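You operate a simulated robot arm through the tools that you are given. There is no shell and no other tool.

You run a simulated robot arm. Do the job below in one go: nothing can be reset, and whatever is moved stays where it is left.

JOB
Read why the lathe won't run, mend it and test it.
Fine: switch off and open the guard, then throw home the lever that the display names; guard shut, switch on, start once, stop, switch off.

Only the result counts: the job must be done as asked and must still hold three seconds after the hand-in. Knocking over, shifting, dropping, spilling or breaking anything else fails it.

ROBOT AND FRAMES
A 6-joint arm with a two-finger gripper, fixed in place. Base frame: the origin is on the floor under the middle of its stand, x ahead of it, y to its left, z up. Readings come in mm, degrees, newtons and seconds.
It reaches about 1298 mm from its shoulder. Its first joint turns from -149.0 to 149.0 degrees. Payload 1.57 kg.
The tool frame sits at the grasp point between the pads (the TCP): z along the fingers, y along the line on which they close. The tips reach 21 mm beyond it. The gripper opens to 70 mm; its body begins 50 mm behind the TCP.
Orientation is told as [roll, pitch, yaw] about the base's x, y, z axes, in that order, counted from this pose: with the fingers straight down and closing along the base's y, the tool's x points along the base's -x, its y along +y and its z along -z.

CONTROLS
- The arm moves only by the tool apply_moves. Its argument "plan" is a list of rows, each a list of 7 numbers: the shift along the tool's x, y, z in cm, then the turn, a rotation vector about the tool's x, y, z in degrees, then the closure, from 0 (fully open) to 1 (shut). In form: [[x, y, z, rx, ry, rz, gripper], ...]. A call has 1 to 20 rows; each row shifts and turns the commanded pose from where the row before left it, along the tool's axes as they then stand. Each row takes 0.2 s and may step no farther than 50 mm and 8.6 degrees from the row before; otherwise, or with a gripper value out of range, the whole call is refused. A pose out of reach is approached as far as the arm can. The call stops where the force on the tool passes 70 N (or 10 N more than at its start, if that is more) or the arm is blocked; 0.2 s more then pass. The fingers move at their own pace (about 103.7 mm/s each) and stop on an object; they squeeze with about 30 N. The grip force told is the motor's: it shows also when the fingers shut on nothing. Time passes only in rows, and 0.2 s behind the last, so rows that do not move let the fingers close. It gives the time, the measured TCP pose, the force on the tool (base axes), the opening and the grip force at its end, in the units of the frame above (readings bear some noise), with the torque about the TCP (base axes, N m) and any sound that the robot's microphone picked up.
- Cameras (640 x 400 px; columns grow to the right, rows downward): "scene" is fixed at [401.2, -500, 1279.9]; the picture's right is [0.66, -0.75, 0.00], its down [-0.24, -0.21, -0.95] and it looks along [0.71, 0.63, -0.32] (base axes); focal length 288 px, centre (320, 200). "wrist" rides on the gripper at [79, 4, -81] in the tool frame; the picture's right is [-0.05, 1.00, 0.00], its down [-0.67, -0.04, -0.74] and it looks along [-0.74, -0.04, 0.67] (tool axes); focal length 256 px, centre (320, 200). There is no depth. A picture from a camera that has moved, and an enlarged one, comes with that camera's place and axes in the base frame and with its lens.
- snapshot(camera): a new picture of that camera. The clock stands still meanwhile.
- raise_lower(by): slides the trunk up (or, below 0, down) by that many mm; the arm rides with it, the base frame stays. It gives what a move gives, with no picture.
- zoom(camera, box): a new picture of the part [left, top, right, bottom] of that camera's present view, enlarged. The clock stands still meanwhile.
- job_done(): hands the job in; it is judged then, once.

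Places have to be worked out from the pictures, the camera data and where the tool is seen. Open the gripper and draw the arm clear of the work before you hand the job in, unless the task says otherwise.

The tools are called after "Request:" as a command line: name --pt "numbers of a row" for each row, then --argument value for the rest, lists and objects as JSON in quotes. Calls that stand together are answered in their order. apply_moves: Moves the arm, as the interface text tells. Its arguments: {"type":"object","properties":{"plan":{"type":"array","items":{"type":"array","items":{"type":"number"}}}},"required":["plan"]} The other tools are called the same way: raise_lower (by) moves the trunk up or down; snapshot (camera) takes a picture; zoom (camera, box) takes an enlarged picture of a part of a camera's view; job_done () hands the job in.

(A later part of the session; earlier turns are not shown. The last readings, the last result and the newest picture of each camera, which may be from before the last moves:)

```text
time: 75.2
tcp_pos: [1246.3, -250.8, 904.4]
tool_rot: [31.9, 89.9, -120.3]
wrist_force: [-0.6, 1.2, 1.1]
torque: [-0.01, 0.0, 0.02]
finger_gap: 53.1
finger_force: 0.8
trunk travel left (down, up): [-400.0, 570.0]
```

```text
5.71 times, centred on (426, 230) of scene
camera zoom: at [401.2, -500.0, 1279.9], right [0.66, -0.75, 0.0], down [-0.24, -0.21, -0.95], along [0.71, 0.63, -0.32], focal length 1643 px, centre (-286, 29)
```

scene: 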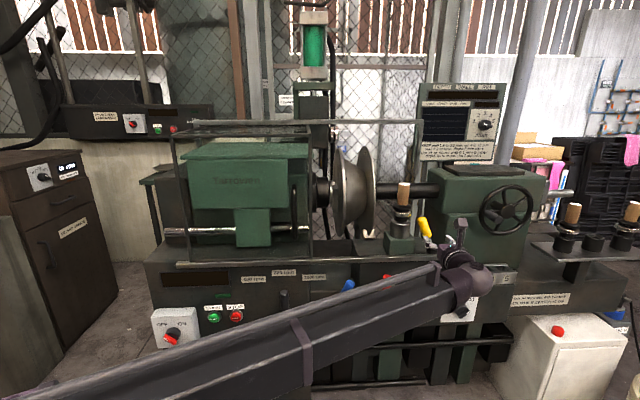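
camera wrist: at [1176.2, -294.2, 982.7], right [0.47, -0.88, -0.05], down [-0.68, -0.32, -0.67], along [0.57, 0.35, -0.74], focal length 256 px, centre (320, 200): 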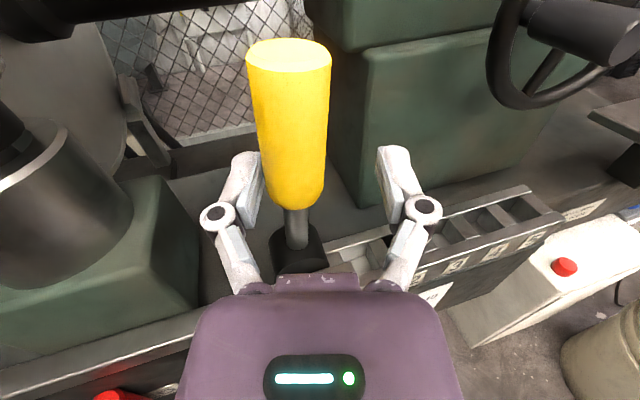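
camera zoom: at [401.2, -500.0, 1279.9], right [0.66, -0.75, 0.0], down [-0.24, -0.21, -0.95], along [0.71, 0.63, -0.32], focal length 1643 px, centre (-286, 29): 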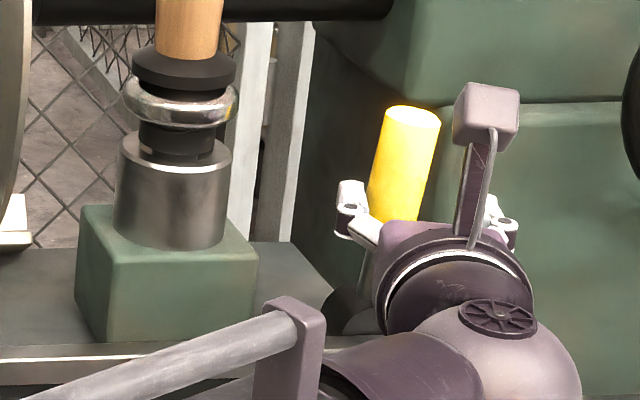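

The lever now leans ~10° right. I keep pushing in 5 mm steps until the force rises.

Request:
apply_moves --pt "0 0.4825 0.132 0 0 0 0.25" --pt "0 0.4825 0.132 0 0 0 0.25" --pt "0 0.4825 0.132 0 0 0 0.25" --pt "0 0 0 0 0 0 0.25"

Request:
zoom --camera "scene" --box '[376, 195, 476, 265]'

Request:
snapshot --camera "wrist"

```text
time: 76.2
tcp_pos: [1257.1, -260.6, 904.8]
tool_rot: [13.2, 89.9, -138.9]
wrist_force: [-0.2, -0.8, 0.6]
torque: [0.03, -0.06, 0.02]
finger_gap: 52.3
finger_force: 0.1
trunk travel left (down, up): [-400.0, 570.0]
```

```text
5.71 times, centred on (426, 230) of scene
camera zoom: at [401.2, -500.0, 1279.9], right [0.66, -0.75, 0.0], down [-0.24, -0.21, -0.95], along [0.71, 0.63, -0.32], focal length 1643 px, centre (-286, 29)
```

zoom: 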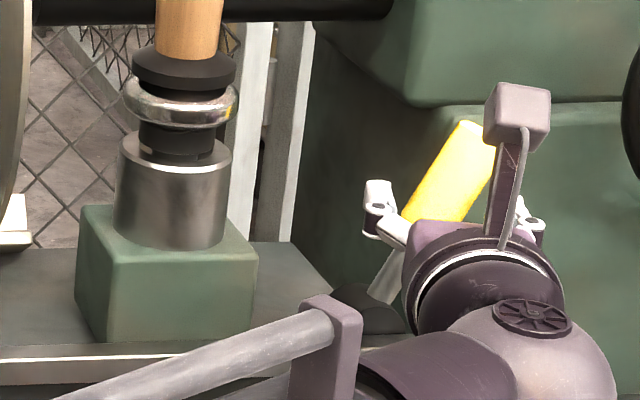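

```text
taken
camera wrist: at [1186.5, -304.8, 982.6], right [0.47, -0.88, -0.05], down [-0.68, -0.32, -0.67], along [0.57, 0.35, -0.74], focal length 256 px, centre (320, 200)
```

wrist: 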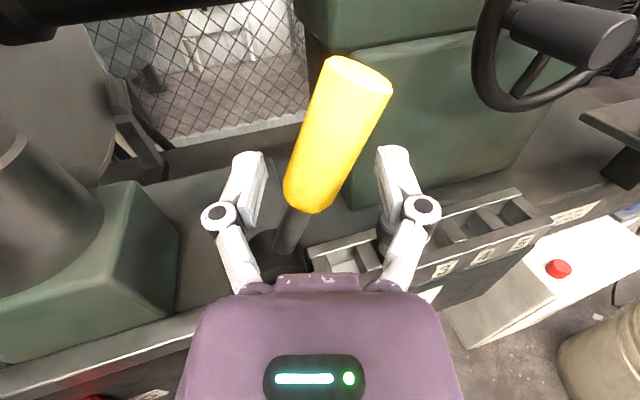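

The lever snapped over to the right (~25–28°) away from the finger. To be sure it is fully home I follow up a little further with small steps, watching the force.

Request:
apply_moves --pt "0 0.386 0.106 0 0 0 0.25" --pt "0 0.386 0.106 0 0 0 0.25" --pt "0 0.386 0.106 0 0 0 0.25" --pt "0 0 0 0 0 0 0.25"

Request:
snapshot --camera "wrist"

Request:
zoom --camera "scene" --box '[376, 195, 476, 265]'

```text
time: 77.2
tcp_pos: [1264.3, -269.3, 903.2]
tool_rot: [39.1, 90.0, -113.0]
wrist_force: [-2.6, 7.9, 0.5]
torque: [0.05, 0.06, 0.02]
finger_gap: 56.5
finger_force: 3.0
trunk travel left (down, up): [-400.0, 570.0]
```

```text
taken
camera wrist: at [1194.6, -311.7, 983.1], right [0.47, -0.88, -0.05], down [-0.68, -0.32, -0.67], along [0.57, 0.35, -0.74], focal length 256 px, centre (320, 200)
```

wrist: 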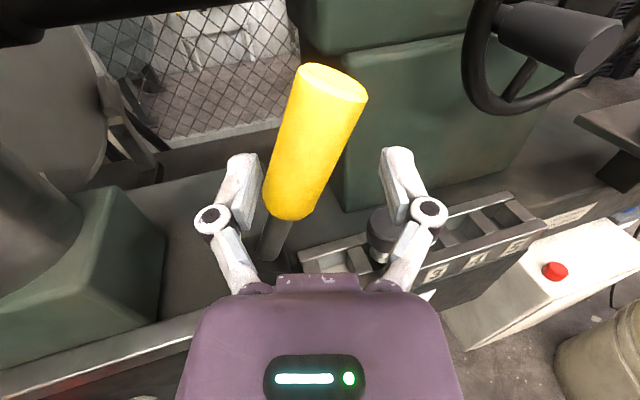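

```text
5.71 times, centred on (426, 230) of scene
camera zoom: at [401.2, -500.0, 1279.9], right [0.66, -0.75, 0.0], down [-0.24, -0.21, -0.95], along [0.71, 0.63, -0.32], focal length 1643 px, centre (-286, 29)
```

zoom: 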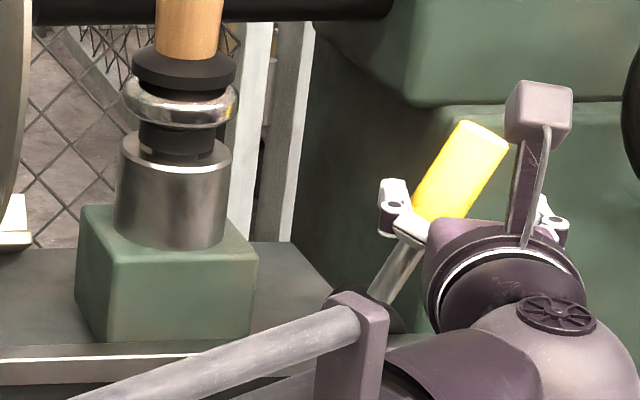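

The lever is against its stop (8 N, left finger pushed open 4 mm), i.e. home. I open the fingers and back straight out.

Request:
apply_moves --pt "0 -0.3 0 0 0 0 0" --pt "0 0 0 0 0 0 0" --pt "0 0 -2 0 0 0 0" --pt "0 0 -3 0 0 0 0" --pt "0 0 -4 0 0 0 0" --pt "0 0 -4 0 0 0 0" --pt "0 0 0 0 0 0 0"

Request:
snapshot --camera "wrist"

Request:
zoom --camera "scene" --box '[356, 175, 476, 265]'

```text
time: 78.8
tcp_pos: [1148.3, -328.9, 904.5]
tool_rot: [47.4, 90.0, -104.8]
wrist_force: [0.9, 0.3, 0.3]
torque: [-0.01, 0.02, -0.01]
finger_gap: 70.3
finger_force: 0.1
trunk travel left (down, up): [-400.0, 570.0]
```

```text
taken
camera wrist: at [1077.8, -372.0, 982.8], right [0.47, -0.88, -0.05], down [-0.68, -0.32, -0.67], along [0.57, 0.35, -0.74], focal length 256 px, centre (320, 200)
```

wrist: 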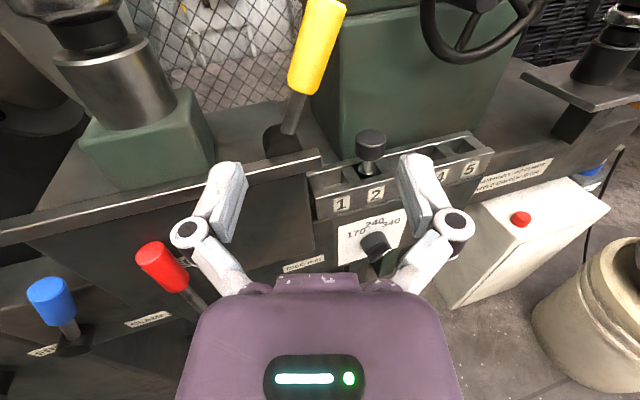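

```text
4.44 times, centred on (416, 220) of scene
camera zoom: at [401.2, -500.0, 1279.9], right [0.66, -0.75, 0.0], down [-0.24, -0.21, -0.95], along [0.71, 0.63, -0.32], focal length 1278 px, centre (-107, 111)
```

zoom: 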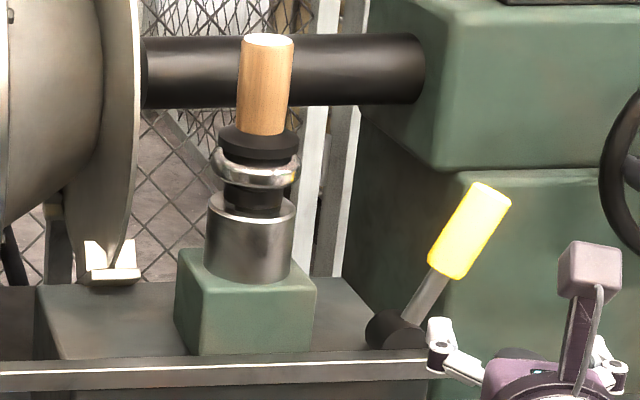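

The yellow lever now stands over to the right. I turn the yaw back, raise the trunk to handle height, and travel left along the front to the guard handle (expected at a≈596).

Request:
raise_lower --by 115

Request:
apply_moves --pt "0 0 0 7.6 0 0 0" --pt "0 0 0 7.6 0 0 0" --pt "0 -4.3 0 0 0 0 0" --pt "0 -4.3 0 0 0 0 0" --pt "0 -4.3 0 0 0 0 0" --pt "0 -4.3 0 0 0 0 0" --pt "0 -4.3 0 0 0 0 0" --pt "0 -4.3 0 0 0 0 0" --pt "0 -4.3 0 0 0 0 0" --pt "0 -4.3 0 0 0 0 0" --pt "0 -4.3 0 0 0 0 0" --pt "0 -4.3 0 0 0 0 0" --pt "0 0 0 0 0 0 0"

Request:
snapshot --camera "wrist"

Request:
snapshot --camera "scene"

```text
time: 80.2
tcp_pos: [1148.9, -328.9, 1019.8]
tool_rot: [29.4, 90.0, -122.8]
wrist_force: [-0.9, -0.5, -0.1]
torque: [0.01, -0.01, 0.01]
finger_gap: 69.9
finger_force: 0.1
trunk travel left (down, up): [-515.0, 455.0]
```

```text
time: 83.0
tcp_pos: [854.5, -14.0, 1019.2]
tool_rot: [22.3, 89.8, -114.7]
wrist_force: [0.5, 0.5, -0.2]
torque: [-0.02, 0.01, 0.01]
finger_gap: 70.3
finger_force: 0.1
trunk travel left (down, up): [-515.0, 455.0]
```

```text
taken
camera wrist: at [797.5, -74.0, 1097.8], right [0.68, -0.73, -0.05], down [-0.57, -0.48, -0.67], along [0.46, 0.48, -0.74], focal length 256 px, centre (320, 200)
```

wrist: 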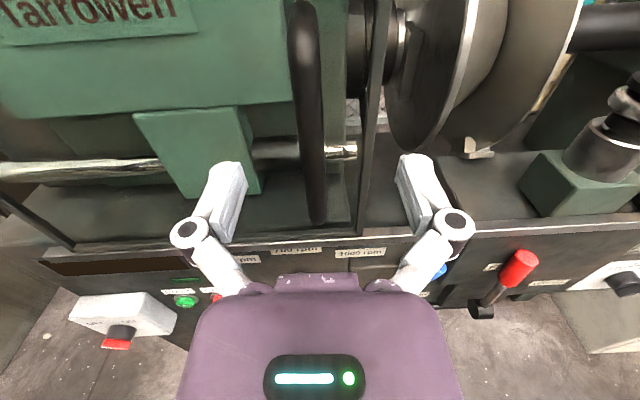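

```text
taken
```

scene: 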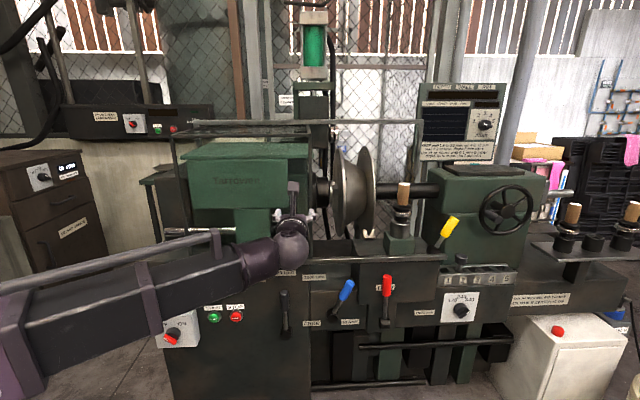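

Handle seen at a≈587. I shift 9 mm left, advance 61 mm around it, and close to a loose gap.

Request:
apply_moves --pt "0 -0.9 0 0 0 0 0" --pt "0 0 2 0 0 0 0" --pt "0 0 2 0 0 0 0" --pt "0 0 1.1 0 0 0 0" --pt "0 0 1.0 0 0 0 0" --pt "0 0 0 0 0 0 0.5" --pt "0 0 0 0 0 0 0.69" --pt "0 0 0 0 0 0 0.69"

Request:
snapshot --camera "wrist"

```text
time: 84.8
tcp_pos: [893.9, 34.2, 1019.5]
tool_rot: [20.3, 89.9, -116.7]
wrist_force: [-0.2, -0.1, -0.4]
torque: [-0.02, -0.02, 0.02]
finger_gap: 21.9
finger_force: 0.1
trunk travel left (down, up): [-515.0, 455.0]
```

```text
taken
camera wrist: at [837.0, -26.4, 1097.7], right [0.68, -0.73, -0.05], down [-0.57, -0.48, -0.67], along [0.46, 0.48, -0.74], focal length 256 px, centre (320, 200)
```

wrist: 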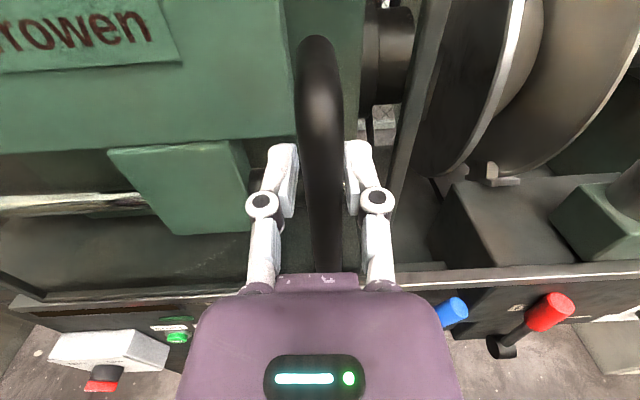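

The handle is inside the fingers again. I slide the guard right 340 mm.

Request:
apply_moves --pt "0 1 0 0 0 0 0.69" --pt "0 2 0 0 0 0 0.69" --pt "0 2 0 0 0 0 0.69" --pt "0 2 0 0 0 0 0.69" --pt "0 2 0 0 0 0 0.69" --pt "0 2 0 0 0 0 0.69" --pt "0 2 0 0 0 0 0.69" --pt "0 2 0 0 0 0 0.69" --pt "0 2 0 0 0 0 0.69" --pt "0 2 0 0 0 0 0.69" --pt "0 2 0 0 0 0 0.69" --pt "0 2 0 0 0 0 0.69" --pt "0 2 0 0 0 0 0.69" --pt "0 2 0 0 0 0 0.69" --pt "0 2 0 0 0 0 0.69" --pt "0 2 0 0 0 0 0.69" --pt "0 2 0 0 0 0 0.69" --pt "0 1 0 0 0 0 0.69"

Request:
snapshot --camera "wrist"

Request:
snapshot --camera "scene"

```text
time: 88.6
tcp_pos: [1125.9, -214.4, 1020.6]
tool_rot: [88.1, 90.0, -48.8]
wrist_force: [-0.1, 0.8, -1.1]
torque: [0.04, 0.0, 0.04]
finger_gap: 22.7
finger_force: 0.1
trunk travel left (down, up): [-515.0, 455.0]
```

```text
taken
camera wrist: at [1069.1, -274.9, 1097.8], right [0.68, -0.73, -0.05], down [-0.57, -0.48, -0.67], along [0.46, 0.48, -0.74], focal length 256 px, centre (320, 200)
```

wrist: 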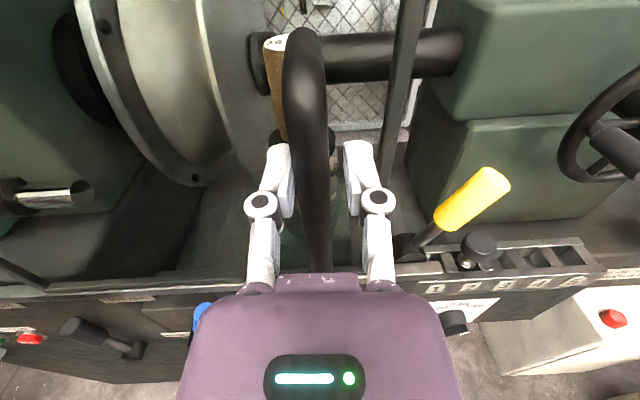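

```text
taken
```

scene: 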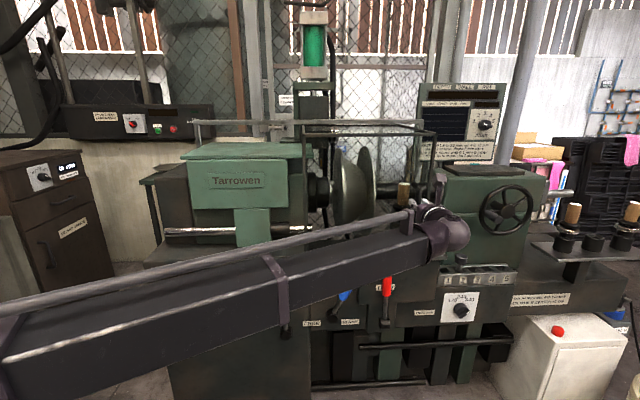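

The guard follows; about 60 mm remain. I push on in 10 mm then 5 mm steps until it meets its closed stop.

Request:
apply_moves --pt "0 1 0 0 0 0 0.69" --pt "0 1 0 0 0 0 0.69" --pt "0 1 0 0 0 0 0.69" --pt "0 1 0 0 0 0 0.69" --pt "0 1 0 0 0 0 0.69" --pt "0 0.5 0 0 0 0 0.69" --pt "0 0.5 0 0 0 0 0.69" --pt "0 0.4 0 0 0 0 0.69"

Request:
snapshot --camera "scene"

Request:
snapshot --camera "wrist"

```text
time: 90.4
tcp_pos: [1169.1, -262.5, 1018.6]
tool_rot: [37.0, 90.0, -100.1]
wrist_force: [-0.1, 0.1, -0.5]
torque: [0.02, 0.01, 0.01]
finger_gap: 21.9
finger_force: 0.0
trunk travel left (down, up): [-515.0, 455.0]
```

```text
taken
```

scene: 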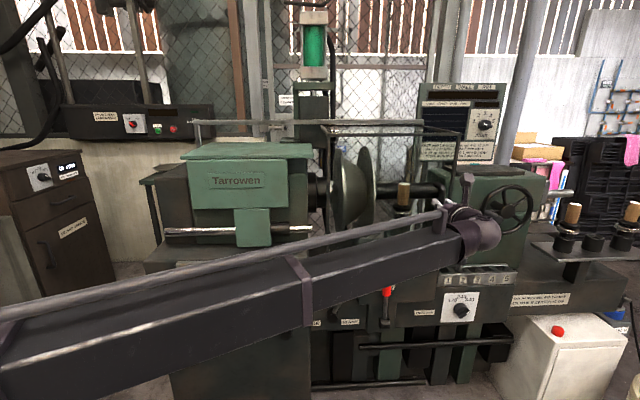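

```text
taken
camera wrist: at [1112.6, -321.7, 1097.7], right [0.68, -0.73, -0.05], down [-0.57, -0.48, -0.67], along [0.46, 0.48, -0.74], focal length 256 px, centre (320, 200)
```

wrist: 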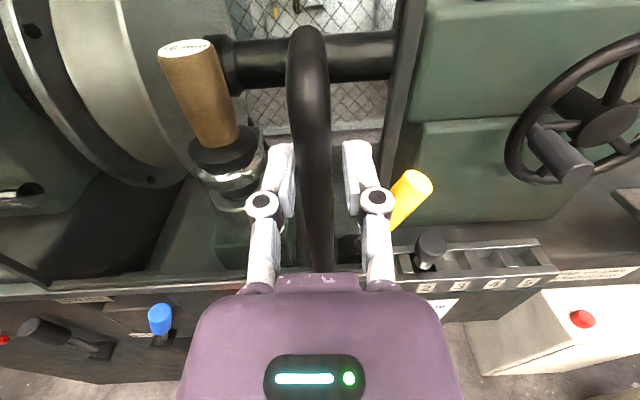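

The guard is back at about its original place. I push a few more millimetres to feel the stop.

Request:
apply_moves --pt "0 0.3 0 0 0 0 0.69" --pt "0 0.3 0 0 0 0 0.69" --pt "0 0.3 0 0 0 0 0.69" --pt "0 0 0 0 0 0 0.69"

Request:
zoom --camera "scene" --box '[300, 100, 480, 270]'

```text
time: 91.4
tcp_pos: [1174.4, -265.8, 1020.2]
tool_rot: [40.0, 89.9, -96.8]
wrist_force: [-9.4, 15.3, -5.5]
torque: [-0.1, -0.07, 0.07]
finger_gap: 32.9
finger_force: 8.4
trunk travel left (down, up): [-515.0, 455.0]
```

```text
2.35 times, centred on (390, 185) of scene
camera zoom: at [401.2, -500.0, 1279.9], right [0.66, -0.75, 0.0], down [-0.24, -0.21, -0.95], along [0.71, 0.63, -0.32], focal length 676 px, centre (155, 235)
```

zoom: 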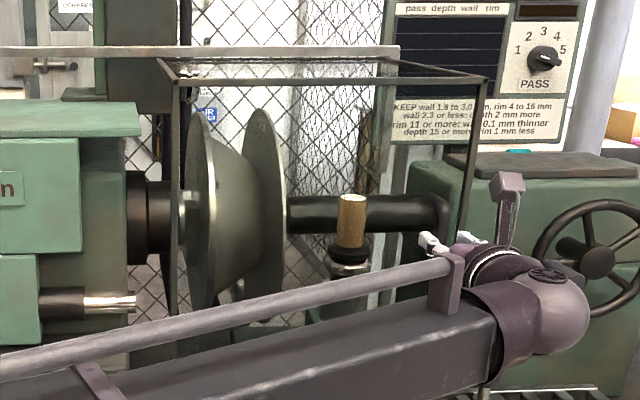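

The closed stop is felt (~19 N). I open the fingers in place and back straight out, without moving the guard.

Request:
apply_moves --pt "0 0 0 0 0 0 0.3" --pt "0 -0.8 0 0 0 0 0" --pt "0 0 0 0 0 0 0" --pt "0 0 -2 0 0 0 0" --pt "0 0 -3 0 0 0 0" --pt "0 0 -4 0 0 0 0" --pt "0 0 0 0 0 0 0"

Request:
snapshot --camera "wrist"

Request:
zoom --camera "scene" --box '[300, 100, 480, 270]'

```text
time: 93.0
tcp_pos: [1103.0, -325.2, 1020.4]
tool_rot: [43.6, 90.1, -93.3]
wrist_force: [-0.2, 0.3, -0.3]
torque: [0.05, 0.0, 0.03]
finger_gap: 70.0
finger_force: 0.1
trunk travel left (down, up): [-515.0, 455.0]
```

```text
taken
camera wrist: at [1046.5, -384.4, 1097.8], right [0.68, -0.73, -0.05], down [-0.57, -0.48, -0.67], along [0.46, 0.48, -0.74], focal length 256 px, centre (320, 200)
```

wrist: 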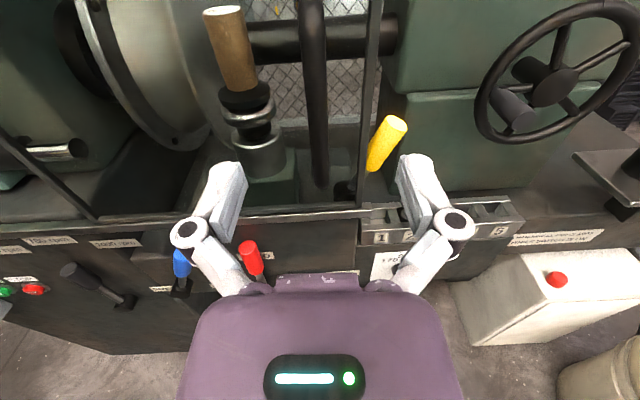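

```text
2.35 times, centred on (390, 185) of scene
camera zoom: at [401.2, -500.0, 1279.9], right [0.66, -0.75, 0.0], down [-0.24, -0.21, -0.95], along [0.71, 0.63, -0.32], focal length 676 px, centre (155, 235)
```

zoom: 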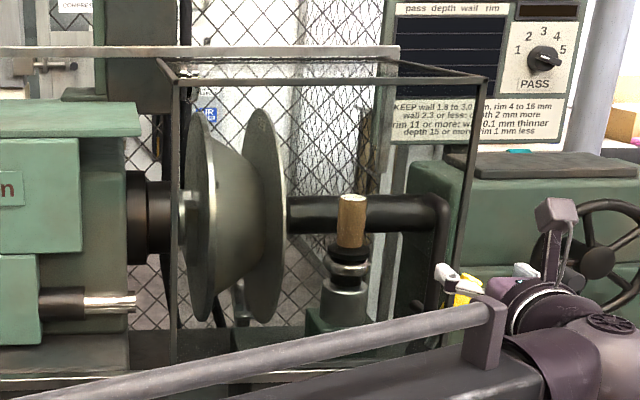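

The guard is closed in its original place. Now back to the switch: unroll the tool, tilt it to 20° from vertical with closed fingers.

Request:
apply_moves --pt "0 0 0 0 0 -8.6 1" --pt "0 0 0 0 0 -8.6 1" --pt "0 0 0 0 0 -8.6 1" --pt "0 0 0 0 0 -8.6 1" --pt "0 0 0 0 0 -8.6 1" --pt "0 0 0 0 0 -8.6 1" --pt "0 0 0 0 0 -8.6 1" --pt "0 0 0 0 0 -8.6 1" --pt "0 0 0 0 0 -8.6 1" --pt "0 0 0 0 0 -8.6 1" --pt "0 0 0 0 0 -8.6 1" --pt "0 0 0 0 0 -8.6 1" --pt "0 0 0 0 0 -8.6 1" --pt "0 0 0 0 0 -8.6 1" --pt "0 0 0 0 0 -8.6 1" --pt "0 0 0 0 0 -8.6 1" --pt "0 0 0 0 0 -8.6 1" --pt "0 0 0 0 0 -8.6 1" --pt "0 0 0 0 0 -8.6 1" --pt "0 0 0 0 0 -8.6 1"

Request:
apply_moves --pt "0 0 0 0 0 -8.0 1" --pt "0 0 0 0 7.8 0 1" --pt "0 0 0 0 7.8 0 1" --pt "0 0 0 0 7.8 0 1" --pt "0 0 0 0 7.8 0 1" --pt "0 0 0 0 7.8 0 1" --pt "0 0 0 0 7.8 0 1" --pt "0 0 0 0 7.8 0 1" --pt "0 0 0 0 7.8 0 1" --pt "0 0 0 0 7.6 0 1" --pt "0 0 0 0 0 0 1"

```text
time: 97.2
tcp_pos: [1102.7, -322.8, 1019.1]
tool_rot: [89.8, -82.2, -46.7]
wrist_force: [0.2, -0.3, 0.2]
torque: [-0.04, 0.02, 0.05]
finger_gap: 0.0
finger_force: 29.0
trunk travel left (down, up): [-515.0, 455.0]
```

```text
time: 99.6
tcp_pos: [1103.0, -323.5, 843.6]
tool_rot: [0.0, -19.8, 43.0]
wrist_force: [-0.4, 0.4, 0.4]
torque: [0.01, 0.0, -0.03]
finger_gap: 0.0
finger_force: 28.9
out of reach, approached as far as the arm can: row 2, 3, 4, 5, 6, 7, 8, 9, 10
trunk travel left (down, up): [-515.0, 455.0]
```

Tool is tilted as before. I travel left along the front to a≈330.

Request:
apply_moves --pt "0 4.73 0 0 0 0 1" --pt "0 4.73 0 0 0 0 1" --pt "0 4.73 0 0 0 0 1" --pt "0 4.73 0 0 0 0 1" --pt "0 4.73 0 0 0 0 1" --pt "0 4.73 0 0 0 0 1" --pt "0 4.73 0 0 0 0 1" --pt "0 4.73 0 0 0 0 1" --pt "0 4.73 0 0 0 0 1" --pt "0 4.73 0 0 0 0 1" --pt "0 4.73 0 0 0 0 1" --pt "0 4.73 0 0 0 0 1" --pt "0 4.73 0 0 0 0 1" --pt "0 4.73 0 0 0 0 1" --pt "0 0 0 0 0 0 1"

Request:
raise_lower --by -190

Request:
snapshot --camera "wrist"

Request:
snapshot --camera "scene"

```text
time: 102.8
tcp_pos: [651.4, 161.8, 845.9]
tool_rot: [0.0, -20.0, 43.0]
wrist_force: [0.1, 0.7, -0.1]
torque: [0.03, 0.02, 0.02]
finger_gap: 0.0
finger_force: 28.2
trunk travel left (down, up): [-515.0, 455.0]
```

```text
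time: 104.9
tcp_pos: [652.1, 162.2, 653.8]
tool_rot: [0.0, -19.9, 43.0]
wrist_force: [-0.3, 0.0, 0.6]
torque: [0.04, -0.02, 0.01]
finger_gap: 0.5
finger_force: 28.5
trunk travel left (down, up): [-325.0, 645.0]
```

```text
taken
camera wrist: at [573.2, 93.0, 702.8], right [-0.64, 0.76, 0.02], down [0.3, 0.23, 0.93], along [0.7, 0.6, -0.37], focal length 256 px, centre (320, 200)
```

wrist: 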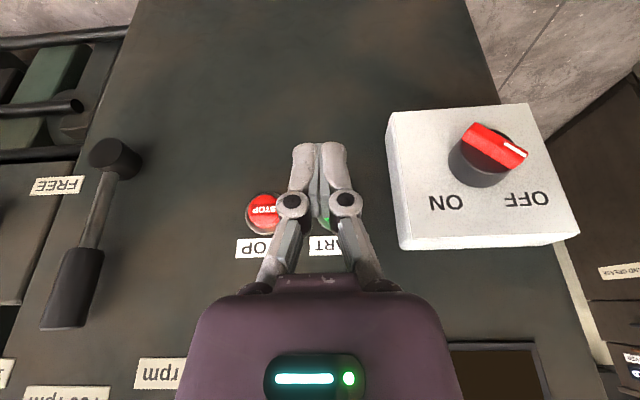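

```text
taken
```

scene: 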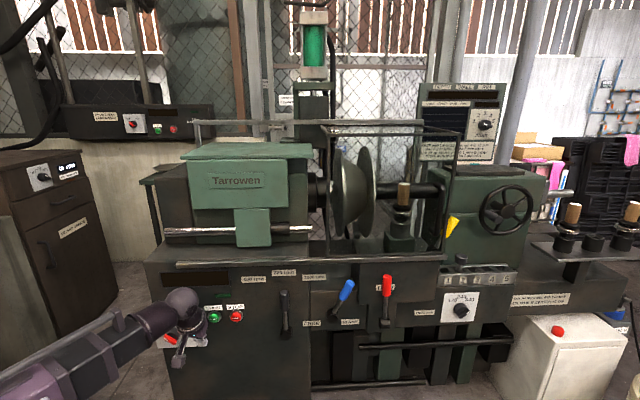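

I zoom on the switch bar to measure its OFF position for the return push.

Request:
zoom --camera "wrist" --box '[380, 90, 580, 215]'

```text
3.20 times, centred on (480, 152) of wrist
camera zoom: at [573.2, 93.0, 702.8], right [-0.64, 0.76, 0.02], down [0.3, 0.23, 0.93], along [0.7, 0.6, -0.37], focal length 819 px, centre (-192, 352)
```

zoom: 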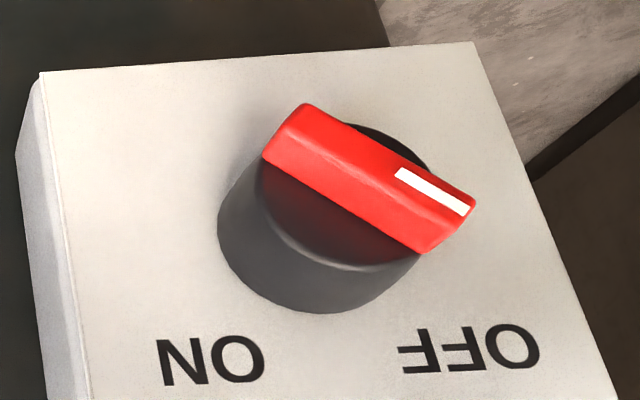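

OFF is at about −47°, symmetric to ON. I move past the front of the switch to its left side (a≈165), then lower to z≈620.

Request:
apply_moves --pt "-0.329 4.1 0.12 0 0 0 1" --pt "-0.329 4.1 0.12 0 0 0 1" --pt "-0.329 4.1 0.12 0 0 0 1" --pt "-0.329 4.1 0.12 0 0 0 1" --pt "0 0 0 0 0 0 1"

Request:
raise_lower --by -34

Request:
snapshot --camera "wrist"

```text
time: 106.1
tcp_pos: [551.1, 290.9, 655.3]
tool_rot: [0.1, -20.0, 42.9]
wrist_force: [0.6, -0.3, -0.1]
torque: [-0.01, 0.0, 0.0]
finger_gap: 0.1
finger_force: 28.9
trunk travel left (down, up): [-325.0, 645.0]
```

```text
time: 106.9
tcp_pos: [550.5, 290.5, 620.5]
tool_rot: [0.0, -19.9, 42.9]
wrist_force: [0.0, 0.0, -0.2]
torque: [0.05, 0.0, 0.01]
finger_gap: 0.0
finger_force: 29.1
trunk travel left (down, up): [-291.0, 679.0]
```

```text
taken
camera wrist: at [472.2, 222.3, 668.7], right [-0.64, 0.76, 0.02], down [0.3, 0.23, 0.93], along [0.71, 0.6, -0.37], focal length 256 px, centre (320, 200)
```

wrist: 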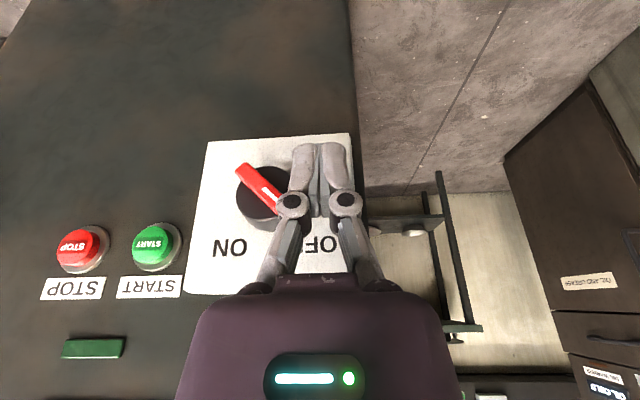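

I'm left of the bar. Advance 34 mm toward the panel, then push right 23 mm to bring the bar upright.

Request:
apply_moves --pt "-1.07 0 0.388 0 0 0 1" --pt "-1.07 0 0.388 0 0 0 1" --pt "-1.07 0 0.388 0 0 0 1" --pt "0 0 0 0 0 0 1" --pt "0 -0.5 0 0 0 0 1" --pt "0 -0.5 0 0 0 0 1" --pt "0 -0.5 0 0 0 0 1" --pt "0 -0.5 0 0 0 0 1" --pt "0 -0.3 0 0 0 0 1"

Request:
snapshot --camera "wrist"

```text
time: 108.9
tcp_pos: [591.5, 295.3, 620.5]
tool_rot: [0.0, -19.9, 43.0]
wrist_force: [-2.9, 3.8, 2.9]
torque: [0.03, 0.0, 0.0]
finger_gap: 0.0
finger_force: 29.0
trunk travel left (down, up): [-291.0, 679.0]
```

```text
taken
camera wrist: at [513.1, 228.4, 668.9], right [-0.64, 0.76, 0.02], down [0.3, 0.23, 0.93], along [0.71, 0.6, -0.37], focal length 256 px, centre (320, 200)
```

wrist: 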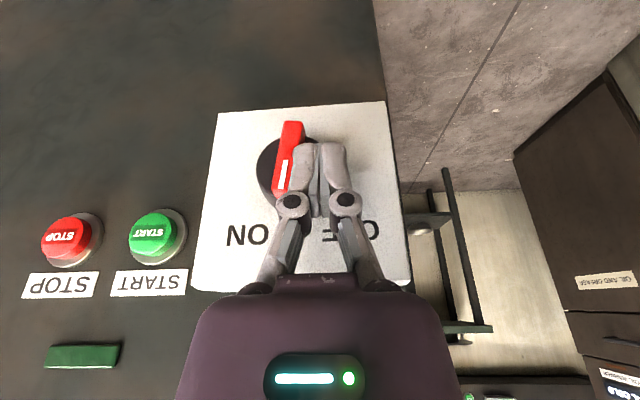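

The bar is upright. I raise 10 mm and push on to ON.

Request:
raise_lower --by 10

Request:
apply_moves --pt "0 -0.4 0 0 0 0 1" --pt "0 -0.4 0 0 0 0 1" --pt "0 -0.3 0 0 0 0 1"

Request:
snapshot --camera "wrist"

Request:
zoom --camera "scene" --box '[130, 260, 258, 350]'

```text
time: 109.5
tcp_pos: [592.3, 296.5, 630.8]
tool_rot: [0.1, -20.0, 43.0]
wrist_force: [0.6, 0.1, -0.3]
torque: [-0.01, 0.02, -0.02]
finger_gap: 0.4
finger_force: 28.6
trunk travel left (down, up): [-301.0, 669.0]
```

```text
time: 110.3
tcp_pos: [597.7, 289.3, 630.1]
tool_rot: [0.0, -20.2, 43.1]
wrist_force: [-0.1, -0.4, 0.5]
torque: [-0.01, -0.01, 0.0]
finger_gap: 0.0
finger_force: 28.8
trunk travel left (down, up): [-301.0, 669.0]
```

```text
taken
camera wrist: at [520.4, 220.7, 678.8], right [-0.64, 0.76, 0.02], down [0.3, 0.23, 0.93], along [0.7, 0.6, -0.37], focal length 256 px, centre (320, 200)
```

wrist: 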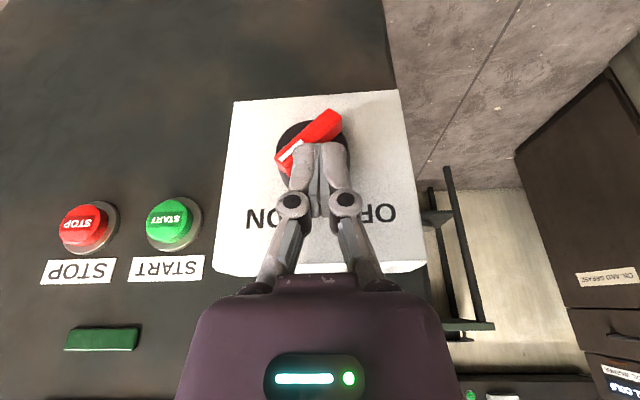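

```text
4.44 times, centred on (194, 305) of scene
camera zoom: at [401.2, -500.0, 1279.9], right [0.66, -0.75, 0.0], down [-0.24, -0.21, -0.95], along [0.71, 0.63, -0.32], focal length 1278 px, centre (880, -267)
```

zoom: 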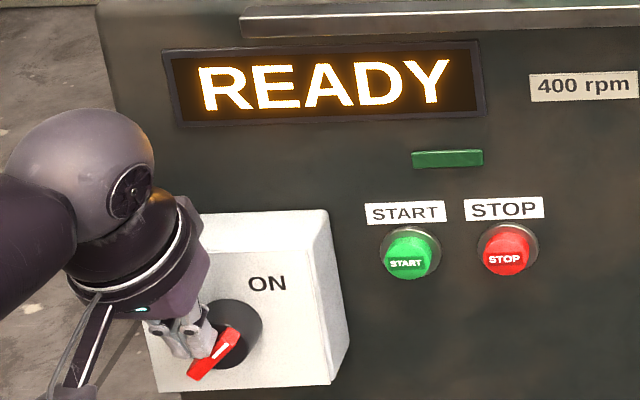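

The display now says READY: the fix worked and the switch is ON. I retreat from the switch, move right toward START (triangulated ≈ a 325, n 716, z 613) and pitch to 45° for pressing.

Request:
apply_moves --pt "1.25 0 -0.456 0 0 0 1" --pt "1.25 0 -0.456 0 0 0 1" --pt "1.25 0 -0.456 0 0 0 1" --pt "0 -4.2 0 0 0 0 1" --pt "0 -4.2 0 0 0 0 1" --pt "0 -4.2 0 0 0 0 1" --pt "0 0 0 0 -8.4 0 1" --pt "0 0 0 0 -8.4 0 1" --pt "0 0 0 0 -8.3 0 1" --pt "0 0 0 0 0 0 1"

Request:
raise_lower --by -50

Request:
snapshot --camera "wrist"

Request:
zoom --camera "scene" --box '[130, 260, 258, 350]'

```text
time: 112.5
tcp_pos: [655.0, 168.7, 673.9]
tool_rot: [0.0, -45.1, 43.0]
wrist_force: [0.4, -0.4, 0.4]
torque: [0.01, -0.02, 0.01]
finger_gap: 0.0
finger_force: 28.9
out of reach, approached as far as the arm can: row 7, 8, 9
trunk travel left (down, up): [-301.0, 669.0]
```

```text
time: 113.4
tcp_pos: [654.7, 168.8, 623.6]
tool_rot: [0.0, -45.0, 43.0]
wrist_force: [-0.4, 0.2, -0.3]
torque: [-0.01, -0.02, -0.03]
finger_gap: 0.0
finger_force: 28.9
trunk travel left (down, up): [-251.0, 719.0]
```

```text
taken
camera wrist: at [568.8, 93.4, 624.2], right [-0.65, 0.76, 0.04], down [-0.02, -0.06, 1.0], along [0.76, 0.65, 0.05], focal length 256 px, centre (320, 200)
```

wrist: 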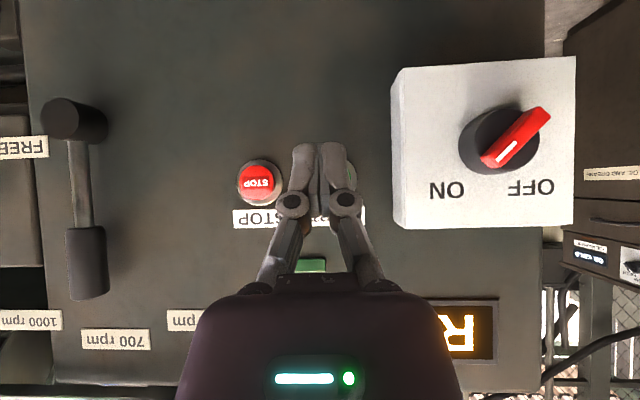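

```text
4.44 times, centred on (194, 305) of scene
camera zoom: at [401.2, -500.0, 1279.9], right [0.66, -0.75, 0.0], down [-0.24, -0.21, -0.95], along [0.71, 0.63, -0.32], focal length 1278 px, centre (880, -267)
```

zoom: 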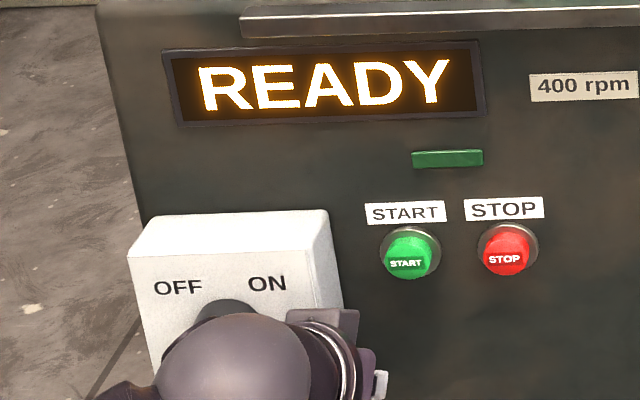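

Fingers are centred in front of START within ~5 mm (START ≈ a 321). I shift 4 mm left and advance 85 mm, stopping short of contact.

Request:
apply_moves --pt "0 0.4 0 0 0 0 1" --pt "-2.0 0 2.0 0 0 0 1" --pt "-2.0 0 2.0 0 0 0 1" --pt "-2.0 0 2.0 0 0 0 1" --pt "0 0 0 0 0 0 1"

Request:
snapshot --camera "wrist"

Request:
zoom --camera "scene" --box '[160, 280, 256, 340]'

```text
time: 114.6
tcp_pos: [715.5, 229.9, 625.6]
tool_rot: [-0.1, -45.1, 43.0]
wrist_force: [0.3, 0.6, 0.1]
torque: [0.03, 0.04, 0.03]
finger_gap: 0.1
finger_force: 28.6
trunk travel left (down, up): [-251.0, 719.0]
```

```text
taken
camera wrist: at [628.3, 154.1, 624.2], right [-0.65, 0.76, 0.04], down [-0.02, -0.06, 1.0], along [0.76, 0.65, 0.06], focal length 256 px, centre (320, 200)
```

wrist: 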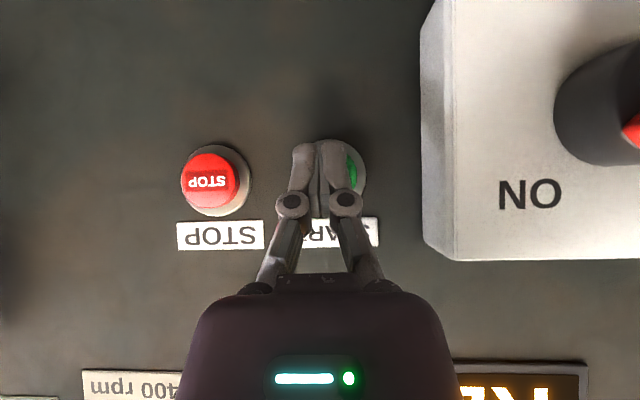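

```text
6.67 times, centred on (208, 310) of scene
camera zoom: at [401.2, -500.0, 1279.9], right [0.66, -0.75, 0.0], down [-0.24, -0.21, -0.95], along [0.71, 0.63, -0.32], focal length 1917 px, centre (1067, -533)
```

zoom: 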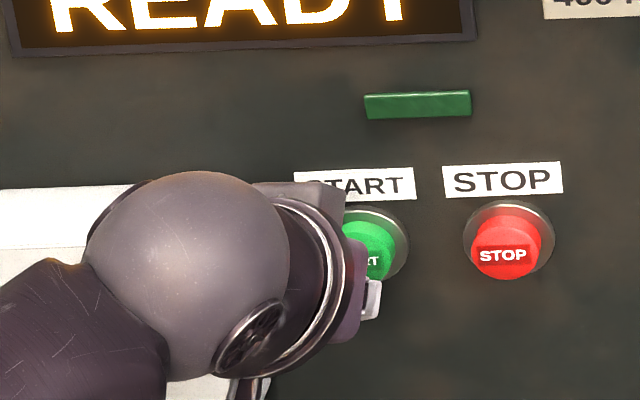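

Centre offset is ~5 mm; I correct 4 mm and approach in 3 mm steps to about the predicted contact.

Request:
apply_moves --pt "0 0.4 0 0 0 0 1" --pt "-0.212 0 0.212 0 0 0 1" --pt "-0.212 0 0.212 0 0 0 1" --pt "-0.212 0 0.212 0 0 0 1" --pt "-0.212 0 0.212 0 0 0 1"

Request:
zoom --camera "scene" --box '[160, 260, 256, 340]'

```text
time: 115.8
tcp_pos: [721.0, 241.0, 624.7]
tool_rot: [0.0, -45.0, 42.9]
wrist_force: [-1.8, -2.4, -0.1]
torque: [-0.05, 0.04, 0.02]
finger_gap: 0.0
finger_force: 29.0
trunk travel left (down, up): [-251.0, 719.0]
```

```text
5.00 times, centred on (208, 300) of scene
camera zoom: at [401.2, -500.0, 1279.9], right [0.66, -0.75, 0.0], down [-0.24, -0.21, -0.95], along [0.71, 0.63, -0.32], focal length 1438 px, centre (880, -300)
```

zoom: 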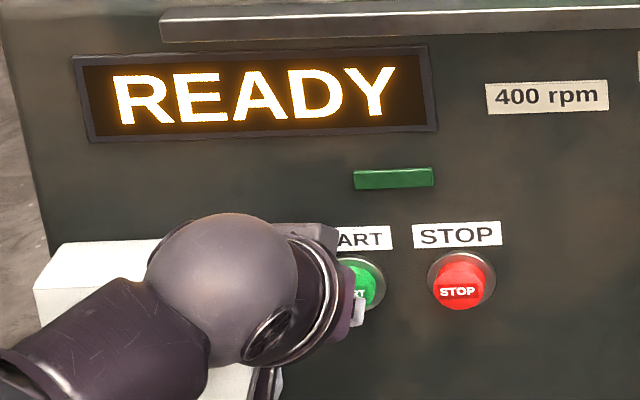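

First contact (~3 N) with the START button. I press in a further 6 mm.

Request:
apply_moves --pt "-0.141 0 0.141 0 0 0 1" --pt "-0.141 0 0.141 0 0 0 1" --pt "-0.141 0 0.141 0 0 0 1"

Request:
zoom --camera "scene" --box '[160, 260, 256, 340]'

```text
time: 116.6
tcp_pos: [723.0, 245.1, 623.4]
tool_rot: [0.0, -44.9, 43.0]
wrist_force: [-13.3, -18.1, -1.6]
torque: [-0.2, 0.18, -0.05]
finger_gap: 6.2
finger_force: 28.9
trunk travel left (down, up): [-251.0, 719.0]
heard: click
```

```text
5.00 times, centred on (208, 300) of scene
camera zoom: at [401.2, -500.0, 1279.9], right [0.66, -0.75, 0.0], down [-0.24, -0.21, -0.95], along [0.71, 0.63, -0.32], focal length 1438 px, centre (880, -300)
```

zoom: 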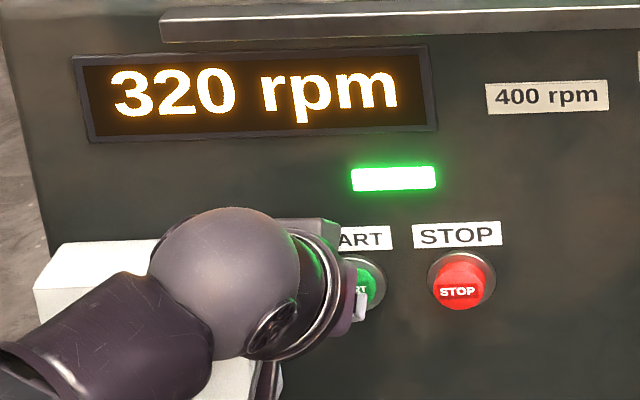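

Click heard, lamp lit and spindle spinning up (320 rpm). I retreat 35 mm straight back and move 72 mm right in front of STOP.

Request:
apply_moves --pt "1.2 0 -1.2 0 0 0 1" --pt "1.3 0 -1.3 0 0 0 1" --pt "0 -3.6 0 0 0 0 1" --pt "0 -3.6 0 0 0 0 1" --pt "0 0 0 0 0 0 1"

Request:
snapshot --camera "wrist"

Request:
zoom --camera "scene" --box '[160, 260, 256, 340]'

```text
time: 117.8
tcp_pos: [749.1, 167.5, 624.3]
tool_rot: [0.1, -45.1, 43.0]
wrist_force: [0.2, -0.5, -0.8]
torque: [0.0, -0.01, 0.02]
finger_gap: 0.0
finger_force: 28.7
trunk travel left (down, up): [-251.0, 719.0]
```

```text
taken
camera wrist: at [662.3, 91.7, 624.2], right [-0.65, 0.76, 0.04], down [-0.02, -0.06, 1.0], along [0.76, 0.65, 0.06], focal length 256 px, centre (320, 200)
```

wrist: 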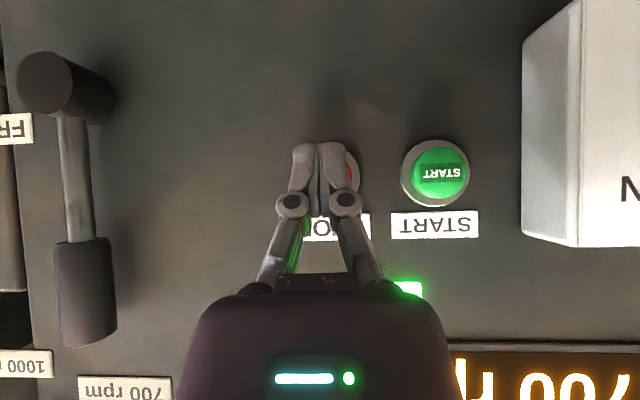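

```text
5.00 times, centred on (208, 300) of scene
camera zoom: at [401.2, -500.0, 1279.9], right [0.66, -0.75, 0.0], down [-0.24, -0.21, -0.95], along [0.71, 0.63, -0.32], focal length 1438 px, centre (880, -300)
```

zoom: 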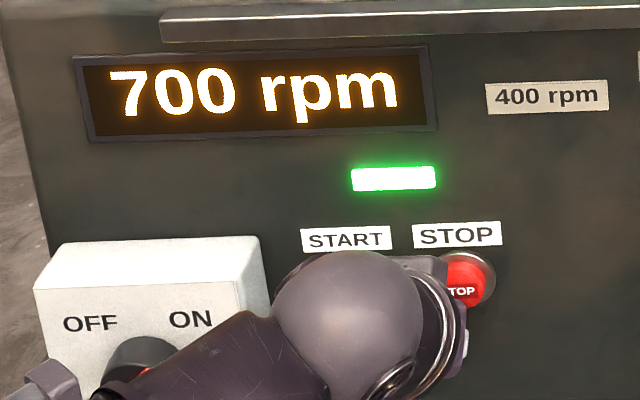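

It reached 700 rpm. STOP's centre is ~5 mm left of the fingers; I correct and advance 28 mm to just before contact, then press 8 mm in small steps.

Request:
apply_moves --pt "0 0.4 0 0 0 0 1" --pt "-0.7 0 0.7 0 0 0 1" --pt "-0.7 0 0.7 0 0 0 1" --pt "-0.58 0 0.58 0 0 0 1" --pt "-0.141 0 0.141 0 0 0 1" --pt "-0.141 0 0.141 0 0 0 1" --pt "-0.141 0 0.141 0 0 0 1" --pt "-0.141 0 0.141 0 0 0 1"

Request:
zoom --camera "scene" --box '[160, 260, 256, 340]'

```text
time: 119.6
tcp_pos: [771.3, 195.1, 624.9]
tool_rot: [0.1, -44.9, 42.9]
wrist_force: [-6.2, -6.3, -2.4]
torque: [-0.12, 0.07, 0.05]
finger_gap: 6.0
finger_force: 28.6
trunk travel left (down, up): [-251.0, 719.0]
heard: click
```

```text
5.00 times, centred on (208, 300) of scene
camera zoom: at [401.2, -500.0, 1279.9], right [0.66, -0.75, 0.0], down [-0.24, -0.21, -0.95], along [0.71, 0.63, -0.32], focal length 1438 px, centre (880, -300)
```

zoom: 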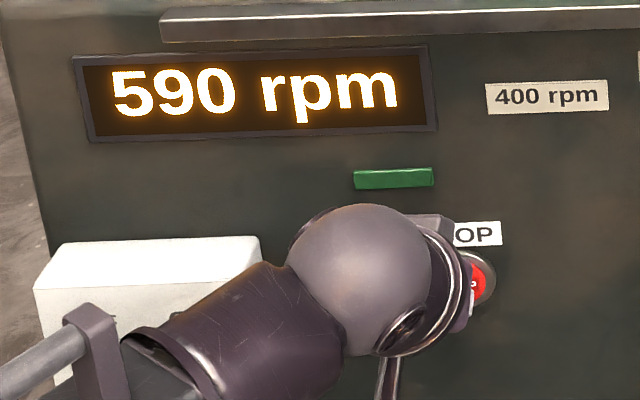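

STOP clicked; lamp off and spindle slowing. I retreat, pitch back to 20° from vertical, and raise to the switch standoff height.

Request:
apply_moves --pt "1.65 0 -1.65 0 0 0 1" --pt "1.65 0 -1.65 0 0 0 1" --pt "1.65 0 -1.65 0 0 0 1" --pt "0 0 0 0 8.35 0 1" --pt "0 0 0 0 8.35 0 1" --pt "0 0 0 0 8.35 0 1" --pt "0 0 0 0 0 0 1"

Request:
raise_lower --by 60

Request:
apply_moves --pt "0.72 4.53 -0.262 0 0 0 1" --pt "0.72 4.53 -0.262 0 0 0 1" --pt "0.72 4.53 -0.262 0 0 0 1" --pt "0 0 0 0 0 0 1"

Request:
snapshot --camera "wrist"

Request:
zoom --camera "scene" --box '[130, 260, 258, 350]'

```text
time: 121.2
tcp_pos: [720.3, 148.1, 580.5]
tool_rot: [0.0, -19.8, 43.0]
wrist_force: [-0.6, 0.8, 0.6]
torque: [0.03, -0.01, 0.02]
finger_gap: 0.0
finger_force: 28.5
out of reach, approached as far as the arm can: row 4, 5, 6
trunk travel left (down, up): [-251.0, 719.0]
```

```text
time: 122.2
tcp_pos: [721.1, 146.8, 641.3]
tool_rot: [0.1, -20.1, 43.0]
wrist_force: [0.4, -0.3, 0.3]
torque: [0.0, 0.03, -0.03]
finger_gap: 0.0
finger_force: 28.0
trunk travel left (down, up): [-311.0, 659.0]
```

```text
time: 123.2
tcp_pos: [611.9, 231.2, 639.7]
tool_rot: [-0.1, -19.9, 42.9]
wrist_force: [-0.7, 0.4, -0.4]
torque: [0.0, -0.01, 0.01]
finger_gap: 0.0
finger_force: 28.4
trunk travel left (down, up): [-311.0, 659.0]
```

```text
taken
camera wrist: at [533.6, 164.5, 688.8], right [-0.64, 0.76, 0.02], down [0.3, 0.23, 0.93], along [0.71, 0.6, -0.37], focal length 256 px, centre (320, 200)
```

wrist: 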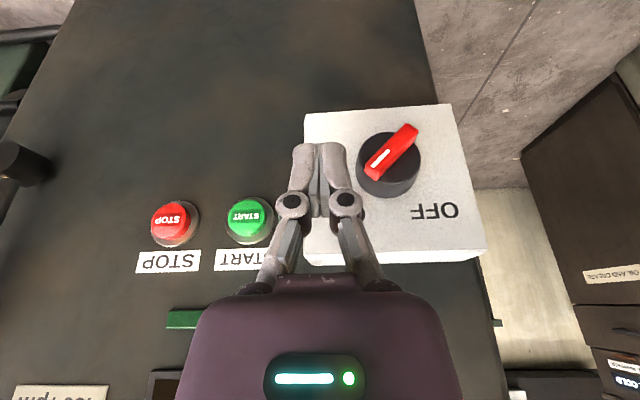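

```text
4.44 times, centred on (194, 305) of scene
camera zoom: at [401.2, -500.0, 1279.9], right [0.66, -0.75, 0.0], down [-0.24, -0.21, -0.95], along [0.71, 0.63, -0.32], focal length 1278 px, centre (880, -267)
```

zoom: 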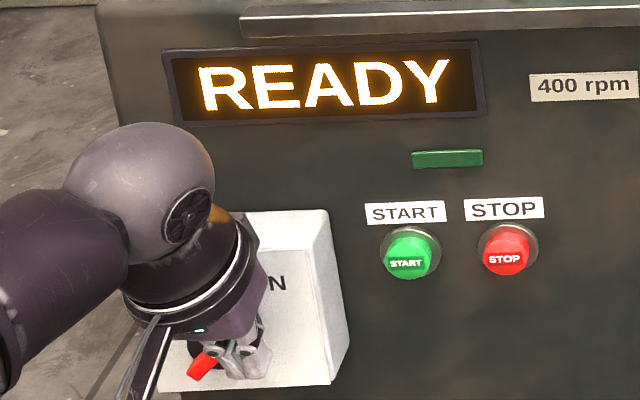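

Spindle has stopped (READY). Same procedure as before: lower 21 mm, advance beside the bar, push left to upright.

Request:
raise_lower --by -21

Request:
apply_moves --pt "-0.95 0 0.346 0 0 0 1" --pt "-0.95 0 0.346 0 0 0 1" --pt "-0.95 0 0.346 0 0 0 1" --pt "0 0 0 0 0 0 1" --pt "0 0.5 0 0 0 0 1" --pt "0 0.5 0 0 0 0 1" --pt "0 0.5 0 0 0 0 1" --pt "0 0.5 0 0 0 0 1" --pt "0 0.5 0 0 0 0 1"

Request:
snapshot --camera "wrist"

```text
time: 123.9
tcp_pos: [612.5, 232.1, 619.0]
tool_rot: [0.0, -20.0, 42.9]
wrist_force: [-0.3, -0.1, 0.4]
torque: [0.0, 0.03, -0.04]
finger_gap: 0.1
finger_force: 28.6
trunk travel left (down, up): [-290.0, 680.0]
```

```text
time: 125.9
tcp_pos: [615.3, 271.6, 619.2]
tool_rot: [0.2, -20.0, 43.0]
wrist_force: [0.2, 0.7, 0.5]
torque: [0.01, 0.04, 0.03]
finger_gap: 0.2
finger_force: 28.6
trunk travel left (down, up): [-290.0, 680.0]
```

```text
taken
camera wrist: at [537.8, 203.4, 667.6], right [-0.65, 0.76, 0.02], down [0.3, 0.23, 0.93], along [0.7, 0.61, -0.37], focal length 256 px, centre (320, 200)
```

wrist: 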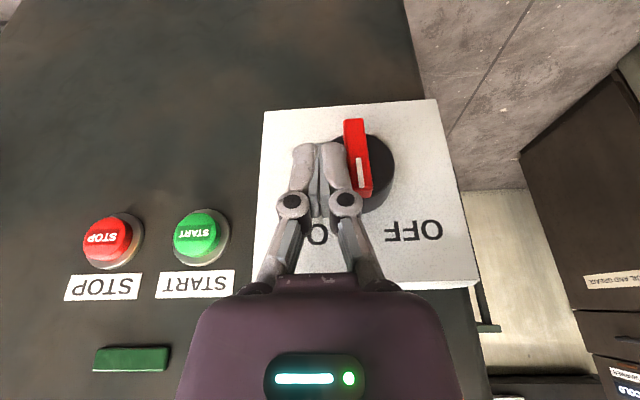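

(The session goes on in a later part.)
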